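You operate a simulated robot arm through the tools that you are given. There is no shell and no other tool. Be economical: measure what you need, move in short steps, check, and stop when the job is done.

You run a simulated robot arm. Do the job below in one go: nothing can be reset, and whatever is moved stays where it is left.

Task
Gauge bar 11 from the top grey drawer and sort it.
Fine: it goes into the tray that the display names; close the drawer. Where these are worked on the way, their far stop is far enough and under half their travel is too little: top grey drawer.

The check looks at the end state, three seconds after you hand in, the way a careful person would. Anything else that was tipped, shoved, dropped, spilled or broken makes it a failure.

Robot
A 6-joint arm with a two-finger parallel gripper on a trunk, on a base that drives. Base frame: it is fixed to the floor where the robot stands at the start and does not move with it; the origin is under the middle of the robot, x ahead of it, y to its left, z up. Units: m, degrees, N and s.
With the tool pointing down near the work surface it reaches from about 0.32 to 0.8 m from the robot's upright axis, wherever it stands. Its first joint turns from -166.0 to 166.0 degrees. Places, roughly: bed of the width gauge [0.4, -1.1, 0.9]; green gauge button [0.4, -1.1, 0.9]; top grey drawer [0.6, -0.1, 0.7]; width gauge [0.4, -1.1, 0.9]. Payload 3.43 kg.
The tool frame sits at the grasp point between the pads (the TCP): z along the fingers, y along the line on which they close. The tips reach 0.034 m beyond it. Largest opening 0.128 m; finger width 0.024, thickness 0.012; the body of the gripper, 0.048 by 0.13 m, starts 0.096 m behind the TCP.
Orientation is told as [roll, pitch, yaw] about the base's x, y, z axes, in that order, counted from this pose: with the fingers straight down and closing along the base's y, the tool's x points along the base's -x, its y along +y and its z along -z.

Tools
- The arm moves only by the tool servo_tool. Its argument "motion" is one flat list of numbers, 7 for each row, row after row: the turn, a rotation vector about the tool's x, y, z in degrees, then the shift along the tool's x, y, z in cm, then the opening, from 0 (shut) to 1 (fully open). In form: [wx, wy, wz, tx, ty, tz, jaw, wx, wy, wz, tx, ty, tz, jaw, ...]. A call has 1 to 8 rows; each row shifts and turns the commanded pose from where the row before left it, along the tool's axes as they then stand. Each row takes 0.2 s and may step no farther than 0.05 m and 8.6 degrees from the row before; otherwise, or with a gripper value out of range, the whole call is refused. Where a pose cannot be reached the arm comes as near as it can. A force on the tool above 60 N (or 10 N above the force at the start of the call, whichever is more), or a blocked arm, ends the call early, and 0.2 s more pass. Each finger travels about 0.045 m/s and halts on what it meets, pressing with about 24 N; the grip force reading is that of the motor and also rises with nothing between the fingers. The clock runs only during rows and for 0.2 s after the last one: add rows that do not move to give the fingers time. It gives the time, the measured TCP pose, the force on the tool (base axes), the opening and the grip force at its end, in the units of the frame above (readings bear some noise), with the torque about the TCP (base axes, N m) and any sound that the robot's microphone picked up, and new pictures: "views" is both (left out), scene, wrist or none.
- Cameras (640 x 400 px; columns grow to the right, rows downward): "scene" is now at [-0.0138, 0.0869, 1.4932]; the picture's right is [-0.75, -0.66, 0.00], its down [-0.54, 0.61, -0.57] and it looks along [0.38, -0.43, -0.82] (base axes); focal length 264 px, centre (320, 200). "wrist" rides on the gripper at [0.076, -0.011, -0.16] in the tool frame; the picture's right is [0.15, 0.99, 0.00], its down [-0.88, 0.13, -0.46] and it looks along [-0.45, 0.07, 0.89] (tool axes); focal length 234 px, centre (320, 200). There is no depth. A picture from a camera that has moved, and an enlarged one, comes with that camera's place and axes in the base frame and with its lens.
- base_move(legs): drives the robot by 1 to 6 legs, each [ahead, turn to the left] in m and degrees, along the robot's own axes; the way and the turn of a leg run together, so that a leg with both is an arc; at most 1.5 m and 180 degrees a leg. The arm and the cameras ride along, it lands a little off, and it stops where it bumps. It gives what a move gives, and a new picture of the scene camera.
- aim_head(pan, tilt): turns the head with the scene camera to pan (to the left, within 155 degrees either way) and tilt (down, from -29 to 69), counted from straight ahead of the robot. It gives what a move gives, and a new picture of the scene camera.
- enlarge(camera, box): a new picture of the part [left, top, right, bottom] of that camera's present view, enlarged. No time passes.
- close_job(): hands the job in; it is judged then, once.

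Work in short steps. Places have to be worked out from the pictures, the camera data and where the tool is seen: move nearer, look again, correct. Check each grasp and each placing, and mend what went wrong. You have 120 turns and 260 pictures in all, those below and enlarged ones among them. Open the gripper and draw the arm clear of the work before you hand the job in, unless the task says otherwise; then end with one line.

The tools are called as a command line: name --argument value ..., lists and objects as JSON in quotes. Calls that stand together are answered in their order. servo_tool: Moves the arm, as the interface text tells. Its arguments: {"type":"object","properties":{"motion":{"type":"array","items":{"type":"number"}},"views":{"type":"string","enum":["both","scene","wrist","none"]}},"required":["motion"]} The other tools are called the same way: base_move (legs) drives the base; aim_head (pan, tilt) turns the head that bears the scene camera; enlarge (camera, box) takes an enlarged picture of a part of a camera's view; close_job () hands the job in.

At the start:

```text
time: 0.0
tool_pos: [0.037, -0.3947, 1.124]
orientation: [0.1, 0.0, -0.1]
force: [-0.4, -0.2, 0.3]
moment: [0.0, -0.01, 0.0]
gripper_width: 0.1282
grasp_force: 0.1
robot x, y, heading: [-0.0017, -0.0168, -0.0]
head pan, tilt: [-48.4, 54.9]
```

scene: 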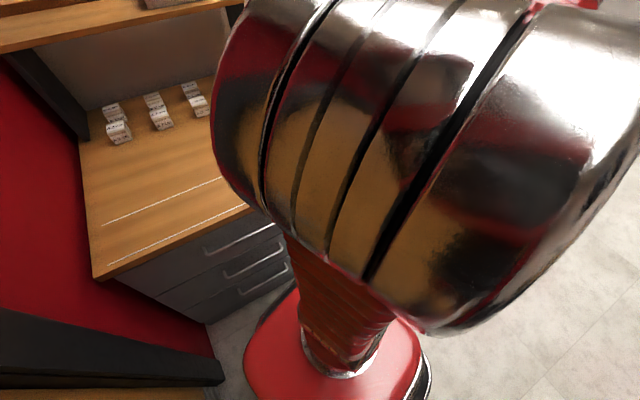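
wrist: 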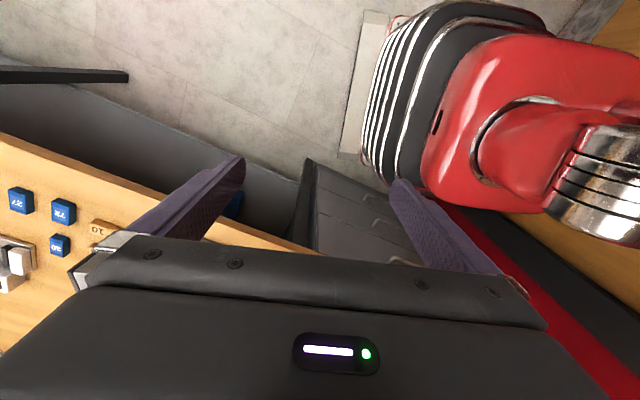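

The arm blocks much of the scene view; I'll look around with the head first.

aim_head --pan 0 --tilt 45

aim_head --pan -95 --tilt 35

```text
time: 1.2
tool_pos: [0.0367, -0.3948, 1.1231]
orientation: [0.0, 0.0, -0.2]
force: [-0.6, 0.1, 0.3]
moment: [-0.02, 0.01, 0.05]
gripper_width: 0.1281
grasp_force: 0.0
robot x, y, heading: [-0.0022, -0.0172, 0.1]
head pan, tilt: [0.0, 45.0]
camera scene: at [0.0196, 0.1408, 1.5065], right [0.0, -1.0, 0.0], down [-0.71, 0.0, -0.71], along [0.71, 0.0, -0.71], focal length 264 px, centre (320, 200)
```

scene: 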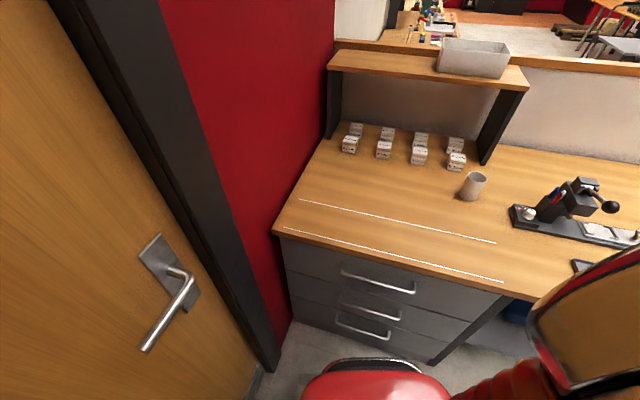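

```text
time: 2.9
tool_pos: [0.0372, -0.394, 1.1233]
orientation: [0.0, 0.0, -0.1]
force: [-0.2, 0.8, -0.4]
moment: [0.02, -0.01, -0.02]
gripper_width: 0.1279
grasp_force: 0.1
robot x, y, heading: [-0.0072, -0.0149, -0.0]
head pan, tilt: [-95.0, 35.0]
camera scene: at [-0.0694, 0.0532, 1.5213], right [-1.0, 0.09, 0.0], down [0.05, 0.57, -0.82], along [-0.07, -0.82, -0.57], focal length 264 px, centre (320, 200)
```

scene: 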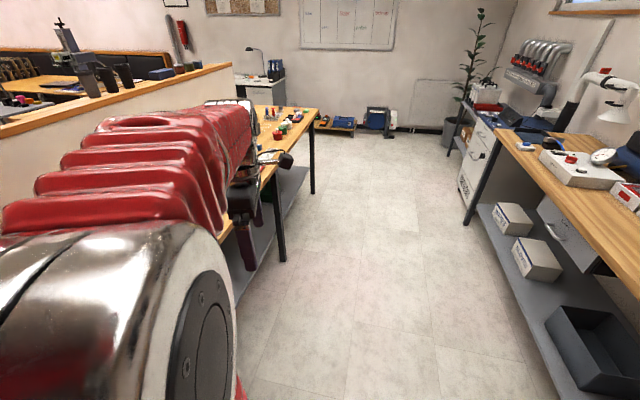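

The drawer unit is ahead; now I look toward the gauge and zoom on the desk for details.

aim_head --pan -30 --tilt 35

aim_head --pan 20 --tilt 50

```text
time: 4.2
tool_pos: [0.0359, -0.3932, 1.1244]
orientation: [0.0, 0.1, -0.1]
force: [-0.7, 0.4, 1.2]
moment: [0.05, -0.02, 0.02]
gripper_width: 0.1283
grasp_force: 0.1
robot x, y, heading: [-0.0018, -0.0155, -0.2]
head pan, tilt: [-30.0, 35.0]
camera scene: at [0.0145, 0.0968, 1.5213], right [-0.5, -0.87, 0.0], down [-0.5, 0.29, -0.82], along [0.71, -0.41, -0.57], focal length 264 px, centre (320, 200)
```

scene: 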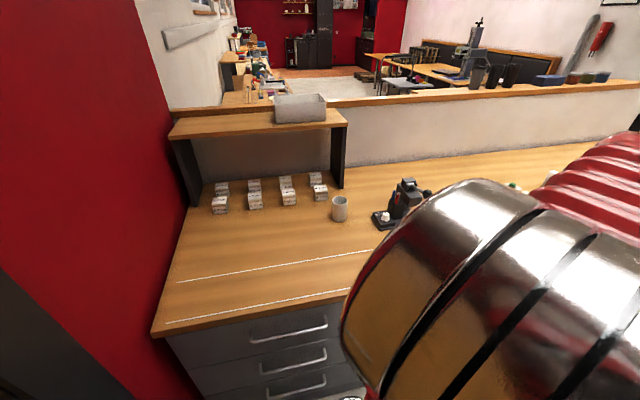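

```text
time: 5.4
tool_pos: [0.037, -0.3942, 1.1225]
orientation: [0.1, 0.0, -0.1]
force: [-0.5, 0.6, 0.1]
moment: [0.0, 0.01, 0.0]
gripper_width: 0.1279
grasp_force: 0.1
robot x, y, heading: [-0.0065, -0.0162, -0.3]
head pan, tilt: [20.0, 50.0]
camera scene: at [0.0107, 0.1671, 1.4996], right [0.34, -0.94, 0.0], down [-0.72, -0.26, -0.64], along [0.6, 0.22, -0.77], focal length 264 px, centre (320, 200)
```

scene: 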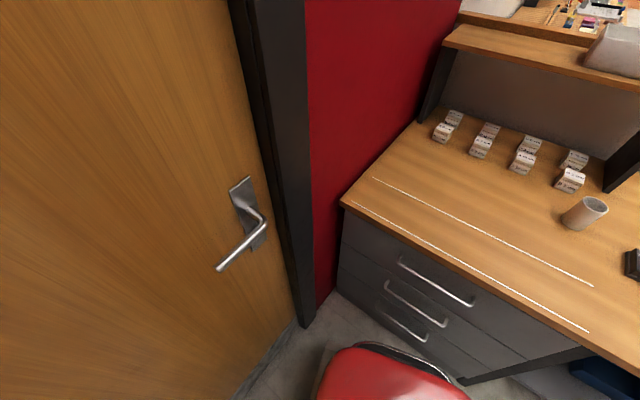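

Drawer handle appears around x≈0.44, z≈0.7; I need room to pull it, so I back up about 0.35 m (bench behind is about 1.1 m away).

base_move --legs '[[-0.35, 0]]'

aim_head --pan -10 --tilt 42

```text
time: 8.2
tool_pos: [-0.3095, -0.3944, 1.1233]
orientation: [-0.1, 0.0, 0.1]
force: [-0.1, -0.1, 0.1]
moment: [0.0, 0.0, 0.03]
gripper_width: 0.1277
grasp_force: 0.1
robot x, y, heading: [-0.3521, -0.0197, 0.1]
head pan, tilt: [20.0, 50.0]
camera scene: at [-0.3369, 0.1671, 1.4996], right [0.35, -0.94, 0.0], down [-0.72, -0.26, -0.64], along [0.6, 0.22, -0.77], focal length 264 px, centre (320, 200)
```

scene: 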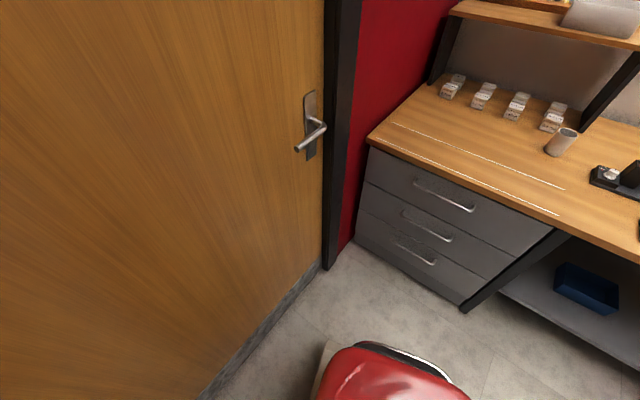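

```text
time: 9.1
tool_pos: [-0.309, -0.3934, 1.1248]
orientation: [0.1, 0.0, 0.2]
force: [1.0, -0.6, -1.0]
moment: [0.03, 0.01, -0.04]
gripper_width: 0.1282
grasp_force: 0.0
robot x, y, heading: [-0.3492, -0.0145, 0.1]
head pan, tilt: [-10.0, 42.0]
camera scene: at [-0.3268, 0.1264, 1.5108], right [-0.17, -0.99, 0.0], down [-0.66, 0.11, -0.74], along [0.73, -0.13, -0.67], focal length 264 px, centre (320, 200)
```

scene: 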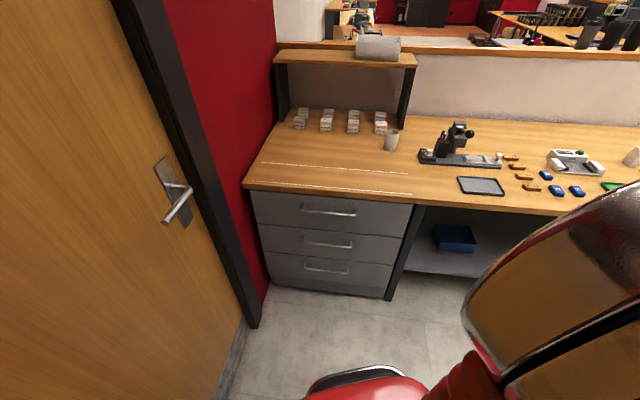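

enlarge --camera "scene" --box '[230, 150, 430, 275]'

enlarge --camera "scene" --box '[400, 100, 640, 250]'

```text
3.20 times, centred on (330, 212) of scene
camera zoom: at [-0.3268, 0.1264, 1.5108], right [-0.17, -0.99, 0.0], down [-0.66, 0.11, -0.74], along [0.73, -0.13, -0.67], focal length 844 px, centre (288, 160)
```

zoom: 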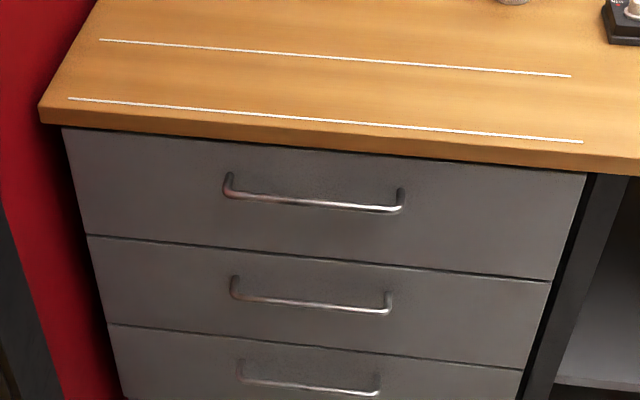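

```text
2.67 times, centred on (520, 175) of scene
camera zoom: at [-0.3268, 0.1264, 1.5108], right [-0.17, -0.99, 0.0], down [-0.66, 0.11, -0.74], along [0.73, -0.13, -0.67], focal length 704 px, centre (-213, 267)
```

zoom: 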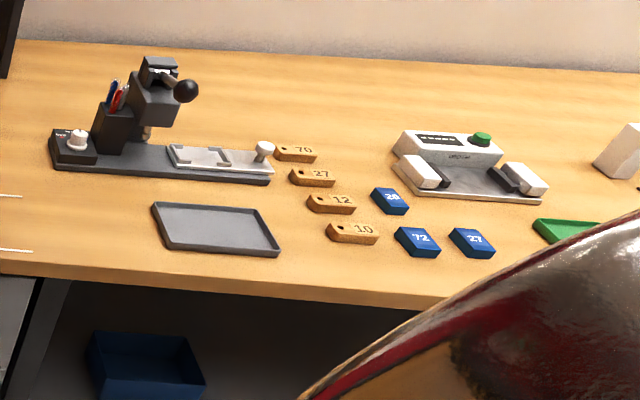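

Handle is a bow bar about x≈0.40, y≈-0.03, z≈0.78. I swing the arm around toward the front (arc about the robot's axis).

servo_tool --motion '[0, 0, -6.92, -4.57, 0.28, 0, 1, 0, 0, -6.92, -4.57, 0.28, 0, 1, 0, 0, -6.92, -4.57, 0.28, 0, 1, 0, 0, -6.92, -4.57, 0.28, 0, 1, 0, 0, -6.92, -4.57, 0.28, 0, 1, 0, 0, -6.92, -4.57, 0.28, 0, 1, 0, 0, -6.92, -4.57, 0.28, 0, 1]' --views "scene"

```text
time: 10.7
tool_pos: [-0.0258, -0.2657, 1.1217]
orientation: [0.1, 0.0, 48.7]
force: [0.3, -0.4, 0.4]
moment: [0.0, -0.05, 0.02]
gripper_width: 0.1282
grasp_force: 0.1
robot x, y, heading: [-0.3512, -0.018, 0.4]
head pan, tilt: [-10.0, 42.0]
camera scene: at [-0.3267, 0.1264, 1.5108], right [-0.17, -0.99, 0.0], down [-0.66, 0.11, -0.74], along [0.73, -0.13, -0.67], focal length 264 px, centre (320, 200)
```

scene: 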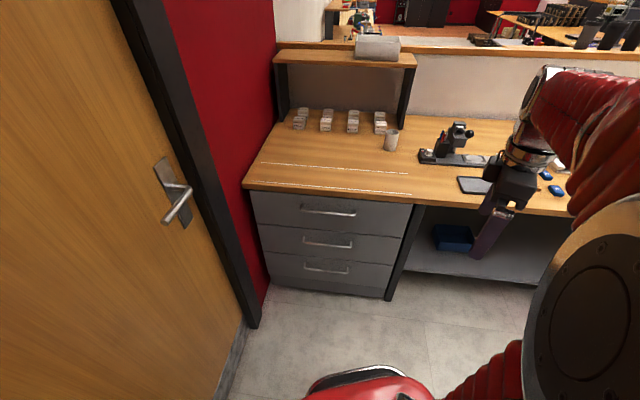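

Works as predicted; finish the swing to yaw 90.

servo_tool --motion '[0, 0, -6.88, -4.77, 0.29, 0, 1, 0, 0, -6.88, -4.77, 0.29, 0, 1, 0, 0, -6.88, -4.77, 0.29, 0, 1, 0, 0, -6.88, -4.77, 0.29, 0, 1, 0, 0, -6.88, -4.77, 0.29, 0, 1, 0, 0, -6.88, -4.77, 0.29, 0, 1]' --views "both"

```text
time: 12.1
tool_pos: [0.0747, -0.0027, 1.123]
orientation: [0.0, 0.0, 89.9]
force: [0.4, 0.6, -0.2]
moment: [-0.02, 0.0, 0.0]
gripper_width: 0.1279
grasp_force: 0.0
robot x, y, heading: [-0.3535, -0.0169, -0.1]
head pan, tilt: [-10.0, 42.0]
camera scene: at [-0.3266, 0.1264, 1.5108], right [-0.17, -0.99, 0.0], down [-0.66, 0.11, -0.74], along [0.73, -0.13, -0.67], focal length 264 px, centre (320, 200)
camera wrist: at [0.0855, -0.0772, 1.2824], right [-0.99, -0.15, 0.0], down [-0.13, 0.88, 0.46], along [-0.07, 0.45, -0.89], focal length 234 px, centre (320, 200)
```

scene: 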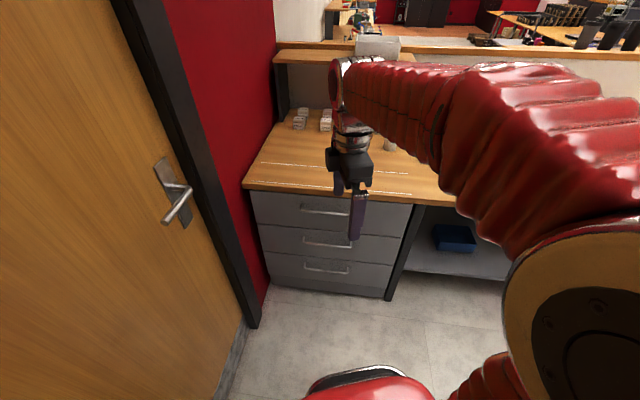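
wrist: 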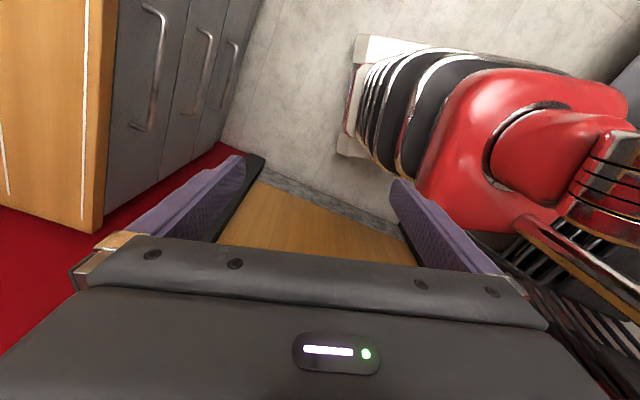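

enlarge --camera "wrist" --box '[60, 0, 260, 125]'

enlarge --camera "scene" --box '[240, 160, 440, 285]'

```text
3.20 times, centred on (160, 62) of wrist
camera zoom: at [0.0855, -0.0772, 1.2824], right [-0.99, -0.15, 0.0], down [-0.13, 0.88, 0.46], along [-0.07, 0.45, -0.89], focal length 749 px, centre (832, 640)
```

zoom: 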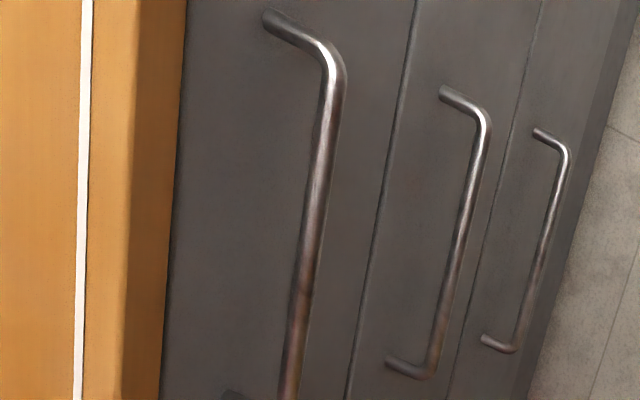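

```text
3.20 times, centred on (340, 222) of scene
camera zoom: at [-0.3266, 0.1264, 1.5108], right [-0.17, -0.99, 0.0], down [-0.66, 0.11, -0.74], along [0.73, -0.13, -0.67], focal length 844 px, centre (256, 128)
```

zoom: 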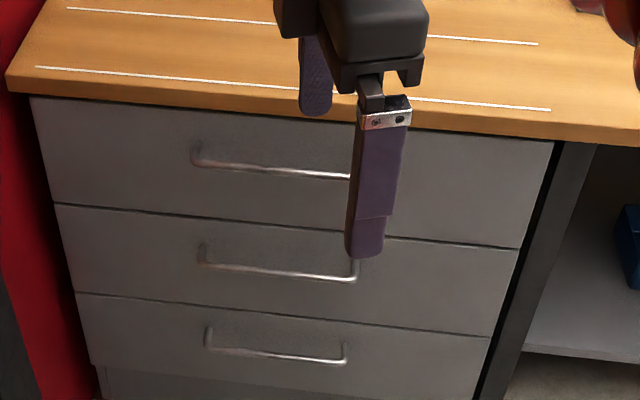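

The desk edge is skewed: drawer front normal is about 17° off -x (into desk ≈ [0.955,-0.297]). Handle bar middle ≈ (0.39,-0.04,0.785). I yaw to -17°, move out, then start tilting the tool to horizontal.

servo_tool --motion '[0, 0, 8.5, 0, -4.3, 0, 0.6, 0, 0, 8.5, 0, -4.3, 0, 0.6, 0, 0, 0, 0, -4.3, 0, 0.6, 8.2, 0, 0, 0, -4, 0, 0.6, 8.2, 0, 0, 0, 0, 0, 0.6, 8.2, 0, 0, 0, 0, 0, 0.6, 8.2, 0, 0, 0, 0, 0, 0.6, 8.2, 0, 0, 0, 0, 0, 0.6]' --views "scene"

servo_tool --motion '[8.2, 0, 0, 0, 0, 0, 0.6, 8.2, 0, 0, 0, 0, 0, 0.6, 8.2, 0, 0, 0, 0, 0, 0.6, 8.2, 0, 0, 0, 0, 0, 0.6, 8.2, 0, 0, 0, 0, 0, 0.6, 8.0, 0, 0, 0, 0, 0, 0.6]' --views "both"

```text
time: 13.9
tool_pos: [0.2398, -0.0329, 1.1245]
orientation: [-41.2, 0.0, 72.9]
force: [0.8, 0.5, 0.5]
moment: [-0.01, 0.05, -0.01]
gripper_width: 0.0766
grasp_force: 0.0
robot x, y, heading: [-0.3503, -0.0194, 0.2]
head pan, tilt: [-10.0, 42.0]
camera scene: at [-0.3263, 0.1263, 1.5108], right [-0.17, -0.99, 0.0], down [-0.66, 0.11, -0.74], along [0.73, -0.13, -0.67], focal length 264 px, centre (320, 200)
```

scene: 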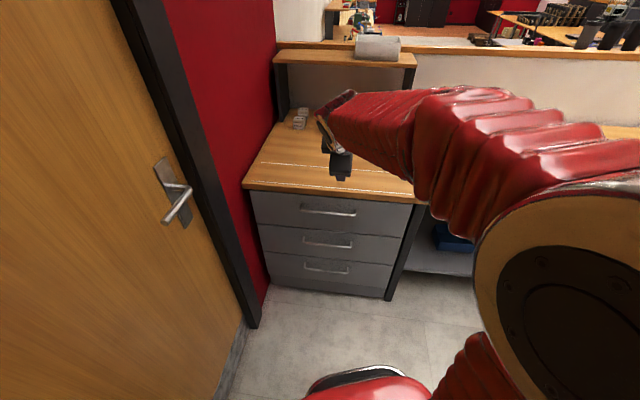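

```text
time: 15.3
tool_pos: [0.2393, -0.0331, 1.1233]
orientation: [-90.1, -0.1, 73.0]
force: [-1.1, 0.3, -0.3]
moment: [-0.03, 0.03, 0.0]
gripper_width: 0.0765
grasp_force: 0.1
robot x, y, heading: [-0.355, -0.0156, 0.4]
head pan, tilt: [-10.0, 42.0]
camera scene: at [-0.3267, 0.1263, 1.5108], right [-0.17, -0.99, 0.0], down [-0.66, 0.11, -0.74], along [0.73, -0.13, -0.67], focal length 264 px, centre (320, 200)
camera wrist: at [0.0643, -0.0587, 1.1344], right [-0.04, -0.14, -0.99], down [-0.18, 0.98, -0.13], along [0.98, 0.17, -0.06], focal length 234 px, centre (320, 200)
```

scene: 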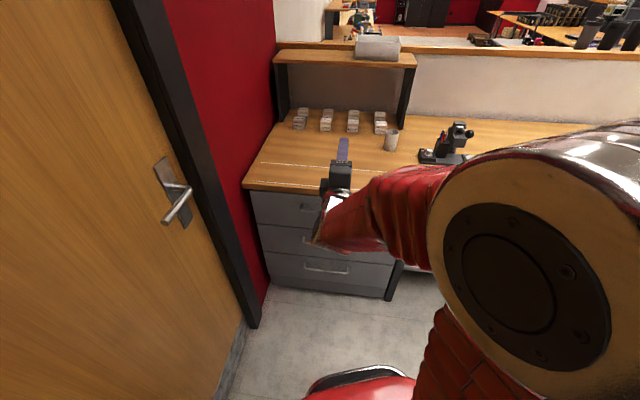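
wrist: 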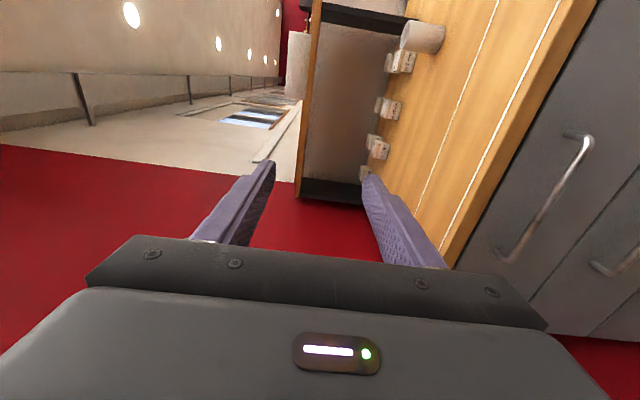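

Horizontal now. Descend 0.336 m, shifting 4 cm left.

servo_tool --motion '[0, 0, 0, 0, 4.8, 0, 0.6, 0, 0, 0, -1, 4.8, 0, 0.6, 0, 0, 0, -1, 4.8, 0, 0.6, 0, 0, 0, -1, 4.8, 0, 0.6, 0, 0, 0, -1, 4.8, 0, 0.6, 0, 0, 0, 0, 4.8, 0, 0.6, 0, 0, 0, 0, 4.8, 0, 0.6]' --views "both"

```text
time: 16.9
tool_pos: [0.2524, 0.0036, 0.7897]
orientation: [-90.1, 0.0, 72.9]
force: [0.3, -0.7, 0.4]
moment: [0.0, 0.02, 0.01]
gripper_width: 0.0769
grasp_force: 0.0
robot x, y, heading: [-0.3484, -0.0157, 0.3]
head pan, tilt: [-10.0, 42.0]
camera scene: at [-0.3264, 0.1264, 1.5108], right [-0.17, -0.99, 0.0], down [-0.66, 0.11, -0.74], along [0.73, -0.13, -0.67], focal length 264 px, centre (320, 200)
camera wrist: at [0.0776, -0.0212, 0.8], right [-0.04, -0.14, -0.99], down [-0.18, 0.98, -0.13], along [0.98, 0.17, -0.07], focal length 234 px, centre (320, 200)
```

scene: 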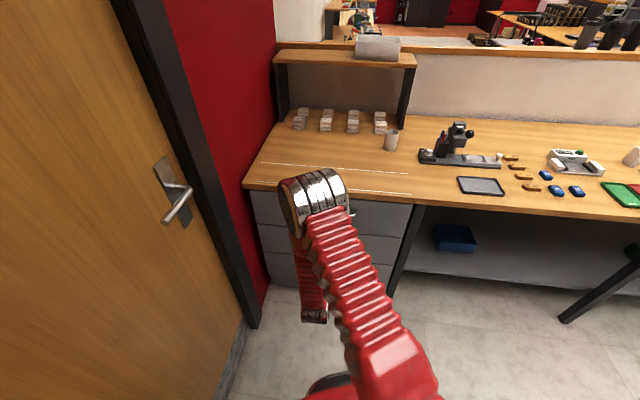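
wrist: 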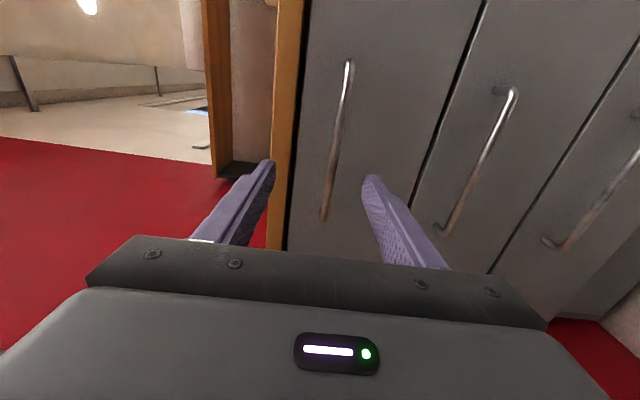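

Bar at z≈0.77; TCP laterally centred, bar about 14 cm ahead. Lower 2 cm and advance 11 cm.

servo_tool --motion '[0, 0, 0, 0, 2, 1, 0.6, 0, 0, 0, 0, 0, 3.5, 0.6, 0, 0, 0, 0, 0, 3.5, 0.6, 0, 0, 0, 0, 0, 3, 0.6]' --views "wrist"

```text
time: 17.9
tool_pos: [0.3572, -0.0277, 0.7671]
orientation: [-89.8, 0.0, 72.9]
force: [0.6, -0.2, 0.5]
moment: [0.01, -0.03, 0.02]
gripper_width: 0.077
grasp_force: 0.2
robot x, y, heading: [-0.3498, -0.0176, 0.4]
head pan, tilt: [-10.0, 42.0]
camera wrist: at [0.182, -0.0516, 0.7789], right [-0.04, -0.14, -0.99], down [-0.18, 0.98, -0.13], along [0.98, 0.17, -0.07], focal length 234 px, centre (320, 200)
```

wrist: 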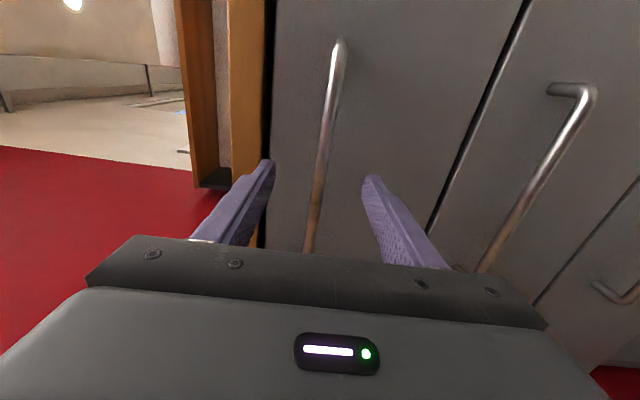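

Bar is between fingers; advance 2 cm and close.

servo_tool --motion '[0, 0, 0, 0, 0, 1, 0.6, 0, 0, 0, 0, 0, 1, 0.6, 0, 0, 0, 0, 0, 0, 0.3, 0, 0, 0, 0, 0, 0, 0, 0, 0, 0, 0, 0, 0, 0, 0, 0, 0, 0, 0, 0, 0]' --views "both"

```text
time: 19.3
tool_pos: [0.3753, -0.0337, 0.7671]
orientation: [-89.8, 0.0, 72.9]
force: [1.8, -0.3, -6.6]
moment: [0.12, 0.16, 0.09]
gripper_width: 0.0118
grasp_force: 21.2
robot x, y, heading: [-0.3496, -0.0215, 0.1]
head pan, tilt: [-10.0, 42.0]
camera scene: at [-0.3258, 0.1263, 1.5108], right [-0.17, -0.99, 0.0], down [-0.66, 0.11, -0.74], along [0.73, -0.13, -0.67], focal length 264 px, centre (320, 200)
camera wrist: at [0.2004, -0.0583, 0.7787], right [-0.05, -0.14, -0.99], down [-0.18, 0.98, -0.13], along [0.98, 0.17, -0.07], focal length 234 px, centre (320, 200)
```

scene: 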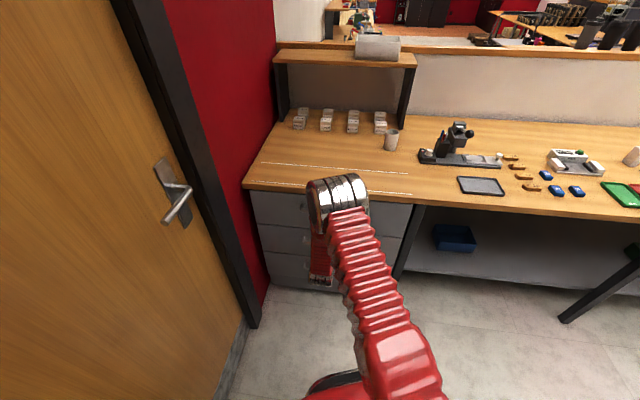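
wrist: 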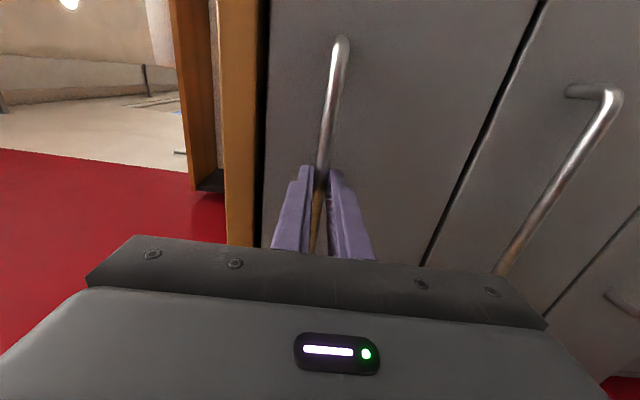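

Handle gripped (1.2 cm bar). Pull straight back along the drawer axis.

servo_tool --motion '[0, 0, 0, 0, 0.1, -2, 0, 0, 0, 0, 0, 0, -3, 0, 0, 0, 0, 0, 0, -3, 0, 0, 0, 0, 0, 0, -3, 0, 0, 0, 0, 0, 0, -3, 0, 0, 0, 0, 0, 0, -2, 0]' --views "both"

```text
time: 20.7
tool_pos: [0.2219, 0.0137, 0.7673]
orientation: [-90.0, 0.2, 72.9]
force: [1.9, 5.5, -11.7]
moment: [0.11, 0.31, -0.05]
gripper_width: 0.0119
grasp_force: 45.8
robot x, y, heading: [-0.354, -0.0219, 0.1]
head pan, tilt: [-10.0, 42.0]
camera scene: at [-0.3258, 0.1265, 1.5108], right [-0.17, -0.99, 0.0], down [-0.66, 0.11, -0.74], along [0.73, -0.13, -0.67], focal length 264 px, centre (320, 200)
camera wrist: at [0.048, -0.0107, 0.7785], right [-0.05, -0.14, -0.99], down [-0.18, 0.98, -0.13], along [0.98, 0.17, -0.07], focal length 234 px, centre (320, 200)
```

scene: 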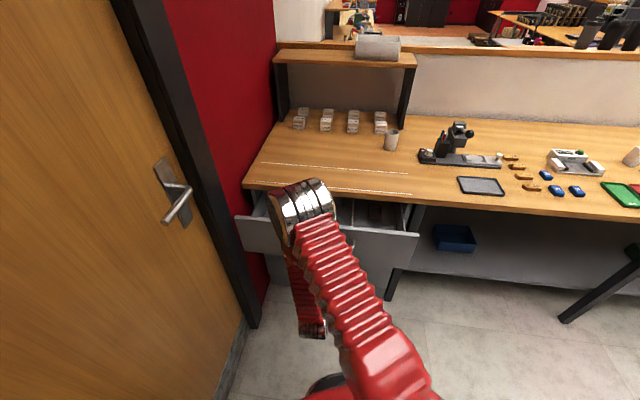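
wrist: 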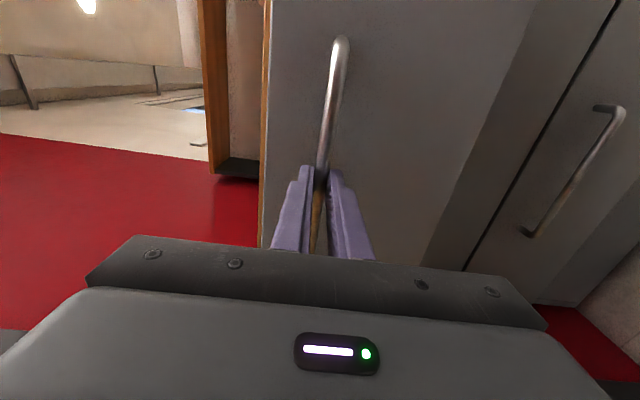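

Drawer is moving well (16 cm). Pull further.

servo_tool --motion '[0, 0, 0, 0, 0.1, -3, 0, 0, 0, 0, 0, 0.1, -3, 0, 0, 0, 0, 0, 0, -3, 0, 0, 0, 0, 0, 0, -3, 0]' --views "scene"

```text
time: 21.7
tool_pos: [0.11, 0.0513, 0.767]
orientation: [-90.5, -0.1, 73.0]
force: [5.1, 11.8, 42.3]
moment: [-0.55, -0.92, -0.1]
gripper_width: 0.0117
grasp_force: 45.6
robot x, y, heading: [-0.3526, -0.0208, 0.3]
head pan, tilt: [-10.0, 42.0]
camera scene: at [-0.3272, 0.1265, 1.5108], right [-0.17, -0.99, 0.0], down [-0.66, 0.11, -0.74], along [0.73, -0.13, -0.67], focal length 264 px, centre (320, 200)
```

scene: 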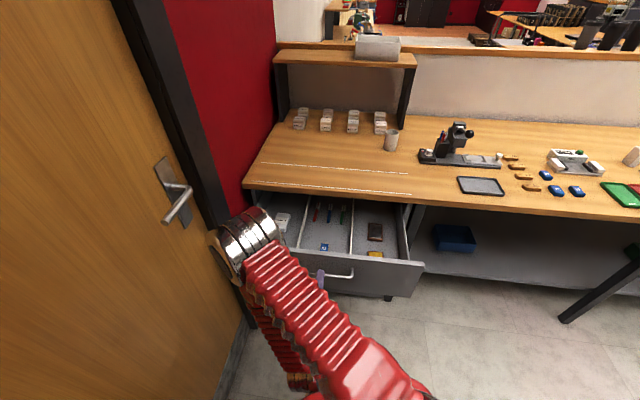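

Force z rose because I pressed down; undo that offset, and inspect the drawer contents.

servo_tool --motion '[0, 0, 0, 0, -0.15, 0, 0]' --views "none"

enlarge --camera "scene" --box '[230, 180, 430, 305]'

```text
time: 22.1
tool_pos: [0.1087, 0.0507, 0.7669]
orientation: [-90.3, 0.0, 73.0]
force: [6.2, 16.5, 32.1]
moment: [-0.34, -0.79, -0.67]
gripper_width: 0.0117
grasp_force: 44.9
robot x, y, heading: [-0.3499, -0.0191, -0.0]
head pan, tilt: [-10.0, 42.0]
```

```text
3.20 times, centred on (330, 242) of scene
camera zoom: at [-0.327, 0.1266, 1.5108], right [-0.17, -0.99, 0.0], down [-0.66, 0.11, -0.74], along [0.73, -0.13, -0.67], focal length 844 px, centre (288, 64)
```

zoom: 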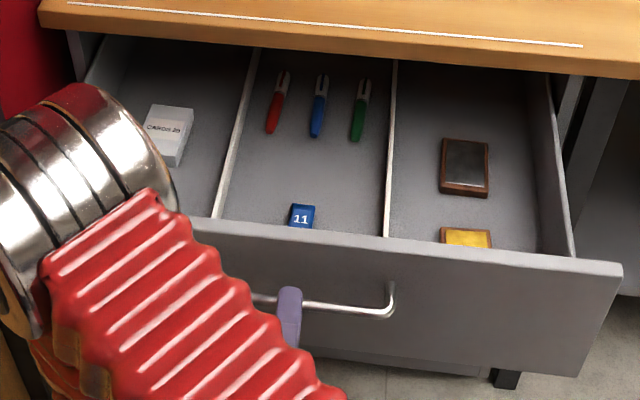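

Bar "11" (blue) lies in the middle compartment near the front. I pull a few more cm for margin.

servo_tool --motion '[0, 0, 0, 0, -0.1, -2, 0, 0, 0, 0, 0, -0.1, -2, 0, 0, 0, 0, 0, 0, -2, 0]' --views "scene"

```text
time: 22.9
tool_pos: [0.0708, 0.0481, 0.7665]
orientation: [-90.5, -2.7, 68.8]
force: [10.0, 27.3, -24.7]
moment: [-0.8, 0.94, 1.39]
gripper_width: 0.0128
grasp_force: 44.9
robot x, y, heading: [-0.3492, -0.0185, 0.0]
head pan, tilt: [-10.0, 42.0]
camera scene: at [-0.3253, 0.127, 1.5107], right [-0.17, -0.99, 0.0], down [-0.66, 0.11, -0.74], along [0.73, -0.13, -0.67], focal length 264 px, centre (320, 200)
```

scene: 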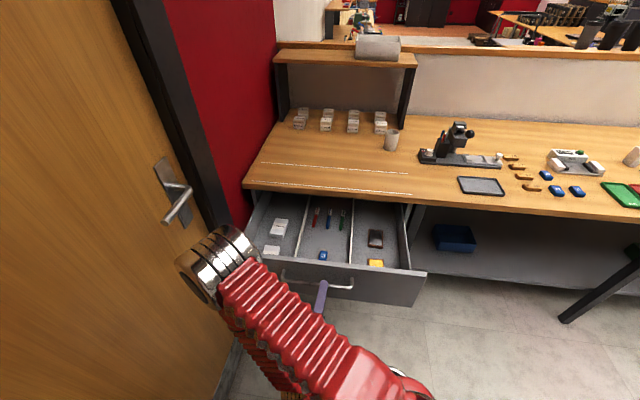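

The arm is at its limit of pull (~32 cm open). Release the handle.

servo_tool --motion '[0, 0, 0, 0, 0, 0, 0.3, 0, 0, 0, 0, 0, 0, 0.6, 0, 0, 0, 0, 0, 0, 0.6, 0, 0, 0, 0, 0, 0, 0.6]' --views "both"

```text
time: 24.1
tool_pos: [0.0705, 0.0481, 0.7702]
orientation: [-91.2, -3.1, 68.5]
force: [0.4, -0.7, -0.1]
moment: [-0.03, -0.01, -0.01]
gripper_width: 0.0767
grasp_force: 0.0
robot x, y, heading: [-0.3532, -0.0202, 0.1]
head pan, tilt: [-10.0, 42.0]
stopped in row 4: the arm was blocked; the commanded pose is now the measured one
camera scene: at [-0.3264, 0.1263, 1.5108], right [-0.17, -0.99, 0.0], down [-0.66, 0.11, -0.74], along [0.73, -0.13, -0.67], focal length 264 px, centre (320, 200)
camera wrist: at [-0.1055, 0.0374, 0.7741], right [-0.01, -0.1, -1.0], down [-0.09, 0.99, -0.09], along [1.0, 0.09, -0.02], focal length 234 px, centre (320, 200)
```

scene: 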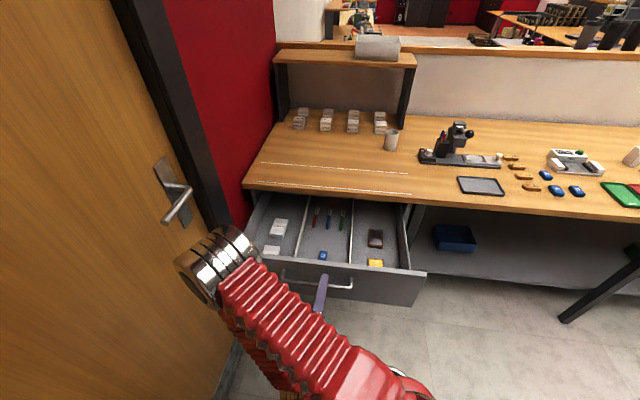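
wrist: 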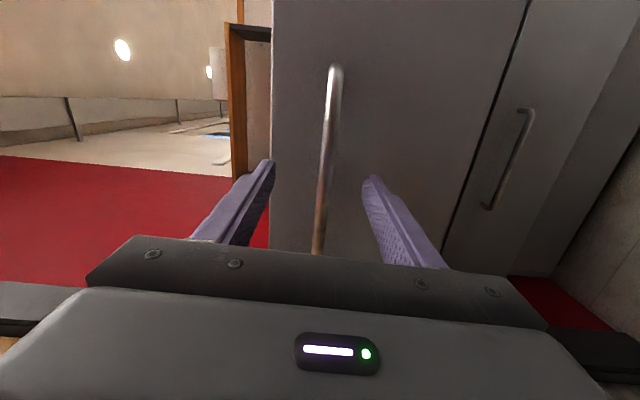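

Released cleanly. Back the base 0.2 m so the fingers leave the handle and the arm gets room.

base_move --legs '[[-0.2, 0]]'

```text
time: 26.0
tool_pos: [-0.1294, 0.0486, 0.7702]
orientation: [-91.4, -3.1, 68.5]
force: [-0.2, -0.2, 0.9]
moment: [0.0, -0.02, 0.0]
gripper_width: 0.077
grasp_force: 0.1
robot x, y, heading: [-0.5499, -0.0192, 0.1]
head pan, tilt: [-10.0, 42.0]
camera scene: at [-0.5275, 0.1257, 1.5108], right [-0.17, -0.99, 0.0], down [-0.66, 0.11, -0.74], along [0.73, -0.13, -0.67], focal length 264 px, centre (320, 200)
```

scene: 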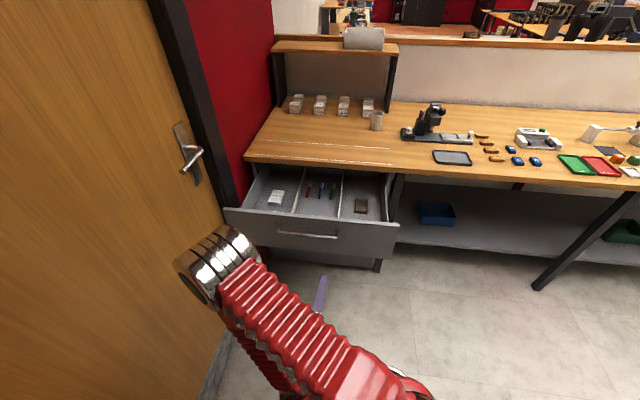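

Now lift the arm with slight forward motion, away from the drawer.

servo_tool --motion '[0, 0, 0, 0, -4, 1.5, 0.6, 0, 0, 0, 0, -4.7, 1.5, 0.6, 0, 0, 0, 0, -4.7, 1.5, 0.6, 0, 0, 0, 0, -4.7, 1.5, 0.6, 0, 0, 0, 0, -4.7, 1.5, 0.6, 0, 0, 0, 0, -4.7, 0.5, 0.6, 0, 0, 0, 0, -4.7, 1.5, 0.6]' --views "scene"

```text
time: 27.6
tool_pos: [-0.0186, 0.0226, 1.0733]
orientation: [-91.2, -3.0, 68.5]
force: [-0.1, 0.2, -0.5]
moment: [-0.03, 0.0, -0.01]
gripper_width: 0.0769
grasp_force: 0.0
out of reach, approached as far as the arm can: row 2, 3, 4, 5
robot x, y, heading: [-0.55, -0.0172, 0.1]
head pan, tilt: [-10.0, 42.0]
camera scene: at [-0.5273, 0.1256, 1.5108], right [-0.17, -0.99, 0.0], down [-0.66, 0.11, -0.74], along [0.73, -0.13, -0.67], focal length 264 px, centre (320, 200)
```

scene: 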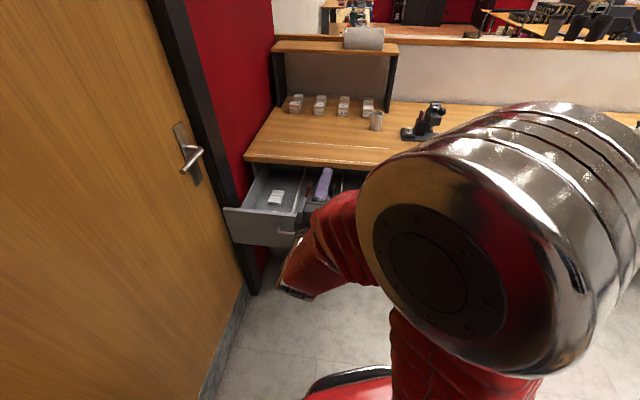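

Rotate the tool back to pointing down.

servo_tool --motion '[-8.3, 0, 0, 0, 0, 0, 0.6, -8.3, 0, 0, 0, 0, 0, 0.6, -8.3, 0, 0, 0, 0, 0, 0.6, -8.3, 0, 0, 0, 0, 0, 0.6, -8.3, 0, 0, 0, 0, 0, 0.6, -8.3, 0, 0, 0, 0, 0, 0.6, -8.3, 0, 0, 0, 0, 0, 0.6, -8.3, 0, 0, 0, 0, 0, 0.6]' --views "none"

servo_tool --motion '[-8.3, 0, 0, 0, 0, 0, 0.6, -8.3, 0, 0, 0, 0, 0, 0.6, -8.2, 0, 0, 0, 0, 0, 0.6]' --views "both"

```text
time: 29.4
tool_pos: [-0.0187, 0.0247, 1.0753]
orientation: [-24.9, -3.1, 68.5]
force: [-0.5, -0.4, -0.1]
moment: [0.03, -0.01, -0.02]
gripper_width: 0.0767
grasp_force: 0.0
robot x, y, heading: [-0.5508, -0.016, 0.1]
head pan, tilt: [-10.0, 42.0]
```

```text
time: 30.2
tool_pos: [-0.0192, 0.0249, 1.0751]
orientation: [0.0, -3.0, 68.6]
force: [-0.5, -0.5, 0.9]
moment: [0.0, -0.02, -0.01]
gripper_width: 0.077
grasp_force: 0.0
robot x, y, heading: [-0.5517, -0.0196, 0.2]
head pan, tilt: [-10.0, 42.0]
camera scene: at [-0.5277, 0.1256, 1.5108], right [-0.17, -0.99, 0.0], down [-0.66, 0.11, -0.74], along [0.73, -0.13, -0.67], focal length 264 px, centre (320, 200)
camera wrist: at [-0.0395, -0.0578, 1.2301], right [-0.97, 0.23, -0.01], down [0.19, 0.84, 0.5], along [0.12, 0.49, -0.86], focal length 234 px, centre (320, 200)
```

scene: 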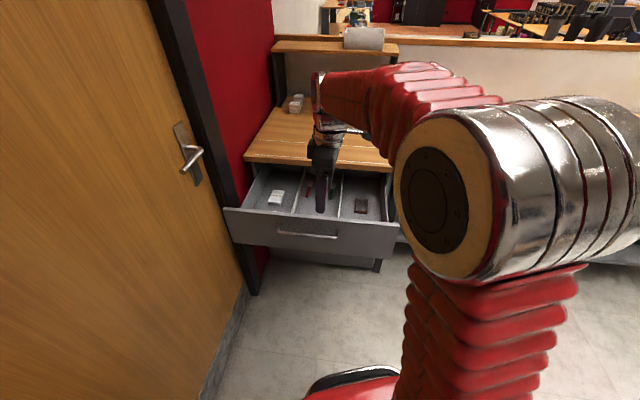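
wrist: 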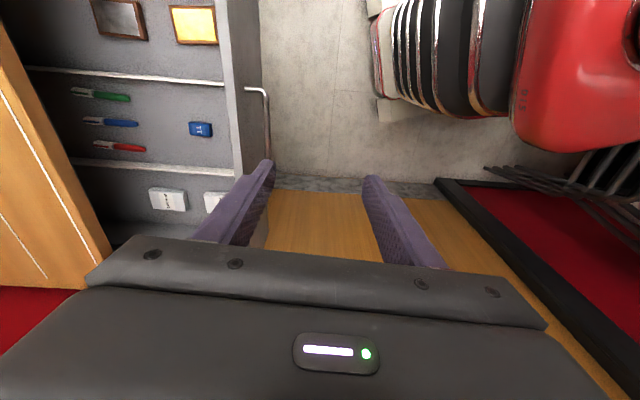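

Bar 11 is around (0.23, 0.0), long side along the drawer depth. Rotate tool so fingers close laterally (yaw ≈ -17).

servo_tool --motion '[0, 0, 8.5, 0, 0, 0, 0.6, 0, 0, 8.5, 0, 0, 0, 0.6, 0, 0, 8.5, 0, 0, 0, 0.6, 0, 0, 8.5, 0, 0, 0, 0.6, 0, 0, 8.5, 0, 0, 0, 0.6, 0, 0, 8.5, 0, 0, 0, 0.6, 0, 0, 8.5, 0, 0, 0, 0.6, 0, 0, 8.5, 0, 0, 0, 0.6]' --views "none"

servo_tool --motion '[0, 0, 8.5, 0, 0, 0, 0.6, 0, 0, 8.5, 0, 0, 0, 0.6, 0, 0, 0, -4.5, 0, 0, 0.6, 0, 0, 0, -4.5, 0, 0, 0.6]' --views "both"

```text
time: 32.0
tool_pos: [-0.0194, 0.0233, 1.0742]
orientation: [2.8, -1.2, 0.3]
force: [0.1, 1.3, -0.1]
moment: [-0.01, -0.05, -0.01]
gripper_width: 0.077
grasp_force: 0.0
robot x, y, heading: [-0.5532, -0.0187, 0.5]
head pan, tilt: [-10.0, 42.0]
```

```text
time: 33.0
tool_pos: [0.067, -0.0003, 1.0742]
orientation: [3.1, -0.3, -16.5]
force: [-0.7, -0.1, 1.0]
moment: [0.01, -0.01, -0.02]
gripper_width: 0.0768
grasp_force: 0.1
robot x, y, heading: [-0.5553, -0.0155, 0.0]
head pan, tilt: [-10.0, 42.0]
camera scene: at [-0.5278, 0.1256, 1.5108], right [-0.17, -0.99, 0.0], down [-0.66, 0.11, -0.74], along [0.73, -0.13, -0.67], focal length 264 px, centre (320, 200)
camera wrist: at [-0.0125, 0.0035, 1.2329], right [0.14, 0.99, 0.05], down [0.87, -0.15, 0.47], along [0.47, -0.02, -0.88], focal length 234 px, centre (320, 200)
```

scene: 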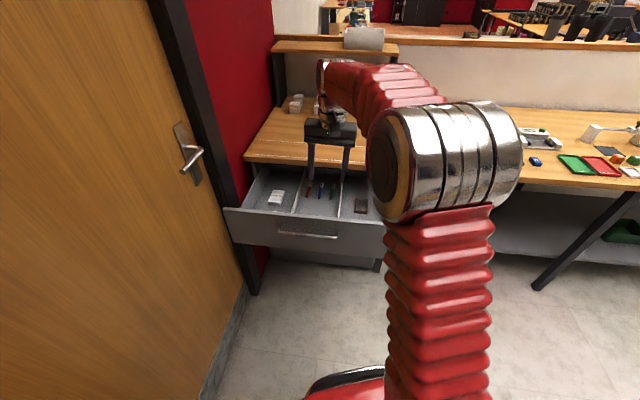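
wrist: 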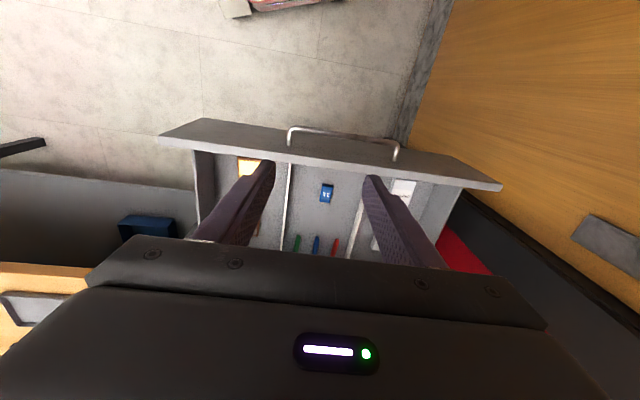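

servo_tool --motion '[2.97, -0.6, 0, -4.5, 0, 0, 0.6, 0, 0, 0.5, -4, 0, 4, 0.6, 0, 0, 0, -4, 0, 4, 0.6]' --views "wrist"

enlarge --camera "wrist" --box '[240, 130, 400, 230]'

```text
refused: row 2 steps farther than a row can; nothing moved
```

```text
4.00 times, centred on (320, 180) of wrist
camera zoom: at [-0.0125, 0.0035, 1.2329], right [0.14, 0.99, 0.05], down [0.87, -0.15, 0.47], along [0.47, -0.02, -0.88], focal length 937 px, centre (320, 280)
```

zoom: 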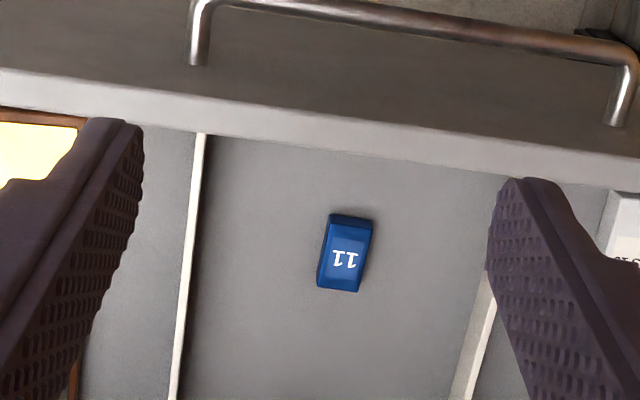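

servo_tool --motion '[2.97, -0.6, 0, -4, 1.5, 0, 0.6, 0, 0, 0.5, -4, 1.5, 2, 0.6, 0, 0, 0, -4, 1.5, 2, 0.6, 0, 0, 0, -3.5, 1.4, 2, 0.6, 0, 0, 0, 0, 0, 4.5, 0.6, 0, 0, 0, 0, 0, 4.5, 0.6]' --views "both"

```text
time: 34.4
tool_pos: [0.2342, 0.0108, 0.9284]
orientation: [0.1, -1.0, -17.0]
force: [0.5, -0.5, 0.7]
moment: [0.02, 0.04, -0.01]
gripper_width: 0.0768
grasp_force: 0.1
robot x, y, heading: [-0.5528, -0.02, 0.4]
head pan, tilt: [-10.0, 42.0]
camera scene: at [-0.5272, 0.1257, 1.5108], right [-0.17, -0.99, 0.0], down [-0.66, 0.11, -0.74], along [0.73, -0.13, -0.67], focal length 264 px, centre (320, 200)
camera wrist: at [0.1557, 0.0235, 1.0854], right [0.15, 0.99, 0.0], down [0.87, -0.13, 0.47], along [0.47, -0.07, -0.88], focal length 234 px, centre (320, 200)
```

scene: 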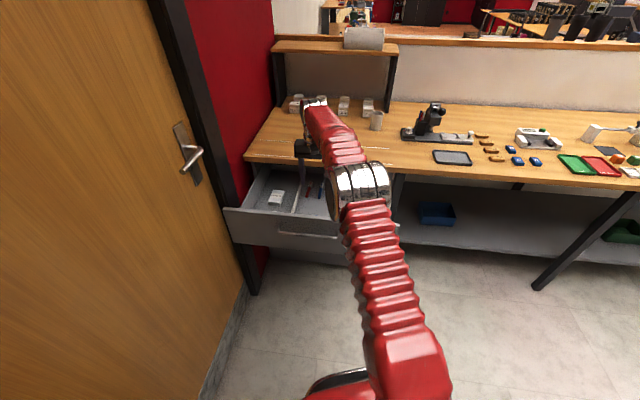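
wrist: 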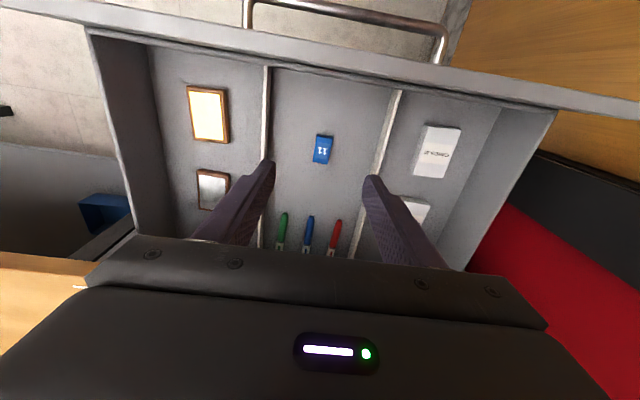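

Triangulating three views: bar at ≈(0.28, 0.009), z≈0.65. Move over it and descend to 0.76.

servo_tool --motion '[0, 1.0, 0, -2.2, 0.6, 3, 0.6, 0, 0, 0, -2.2, 0.5, 3.5, 0.6, 0, 0, 0, 0, 0, 3.5, 0.6, 0, 0, 0, 0, 0, 3.5, 0.6, 0, 0, 0, 0, 0, 3, 0.6]' --views "wrist"

enlarge --camera "wrist" --box '[240, 100, 400, 200]'

```text
time: 35.6
tool_pos: [0.2644, 0.009, 0.7724]
orientation: [0.1, 0.0, -17.0]
force: [-0.7, 1.1, 0.6]
moment: [0.01, -0.01, -0.01]
gripper_width: 0.0767
grasp_force: 0.0
out of reach, approached as far as the arm can: row 2
robot x, y, heading: [-0.5521, -0.0221, 0.0]
head pan, tilt: [-10.0, 42.0]
camera wrist: at [0.1889, 0.02, 0.9311], right [0.15, 0.99, 0.0], down [0.88, -0.13, 0.46], along [0.45, -0.07, -0.89], focal length 234 px, centre (320, 200)
```

wrist: 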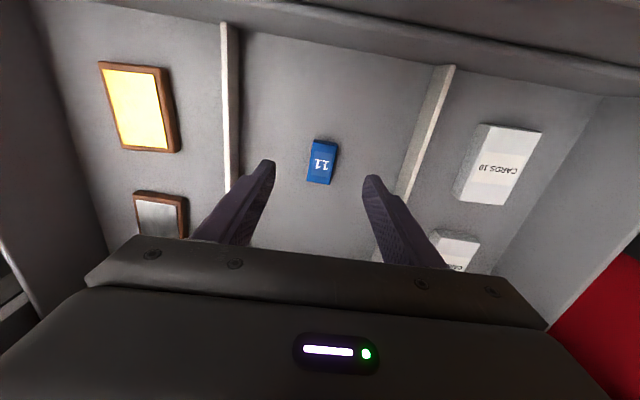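

```text
4.00 times, centred on (320, 150) of wrist
camera zoom: at [0.1889, 0.02, 0.9311], right [0.15, 0.99, 0.0], down [0.88, -0.13, 0.46], along [0.45, -0.07, -0.89], focal length 937 px, centre (320, 400)
```

zoom: 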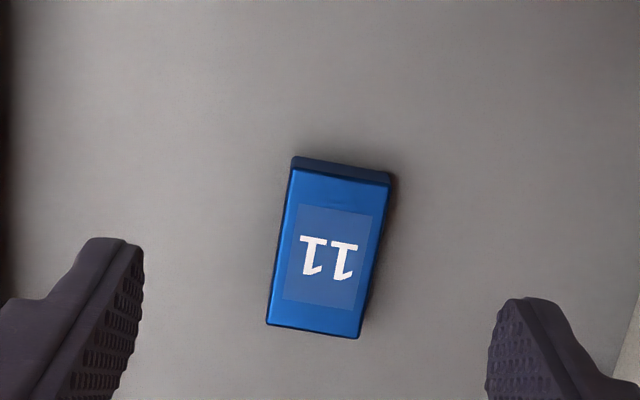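

Bar seen clearly, aligned with the tool (≈5×2.8 cm), but at reach limit. I raise, drive the base forward 0.14 m, and re-approach.

servo_tool --motion '[0, 0, 0, 0, 0, -5, 0.6, 0, 0, 0, 1, 0, -4.8, 0.6, 0, 0, 0, 3, 0, -4, 0.6, 0, 0, 0, 4.5, 0, 0, 0.6, 0, 0, 0, 4.5, 0, 0, 0.6]' --views "none"

base_move --legs '[[0.14, 0]]'

```text
time: 36.8
tool_pos: [0.1405, 0.0435, 0.9096]
orientation: [0.1, 0.2, -17.1]
force: [-0.1, -0.4, 0.9]
moment: [-0.01, -0.01, -0.04]
gripper_width: 0.0767
grasp_force: 0.1
robot x, y, heading: [-0.553, -0.0173, 0.1]
head pan, tilt: [-10.0, 42.0]
```

```text
time: 38.4
tool_pos: [0.2833, 0.0448, 0.9091]
orientation: [0.1, 0.1, -17.0]
force: [-0.6, 0.4, -0.3]
moment: [0.01, 0.04, 0.0]
gripper_width: 0.0767
grasp_force: 0.0
robot x, y, heading: [-0.4081, -0.0214, 0.3]
head pan, tilt: [-10.0, 42.0]
camera scene: at [-0.3846, 0.1261, 1.5108], right [-0.17, -0.99, 0.0], down [-0.66, 0.11, -0.74], along [0.73, -0.13, -0.67], focal length 264 px, centre (320, 200)
```

scene: 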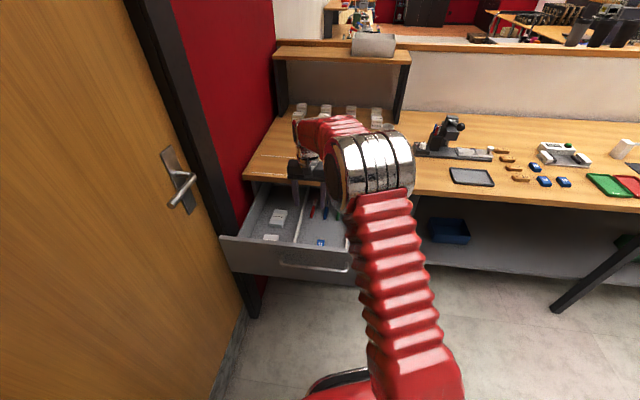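

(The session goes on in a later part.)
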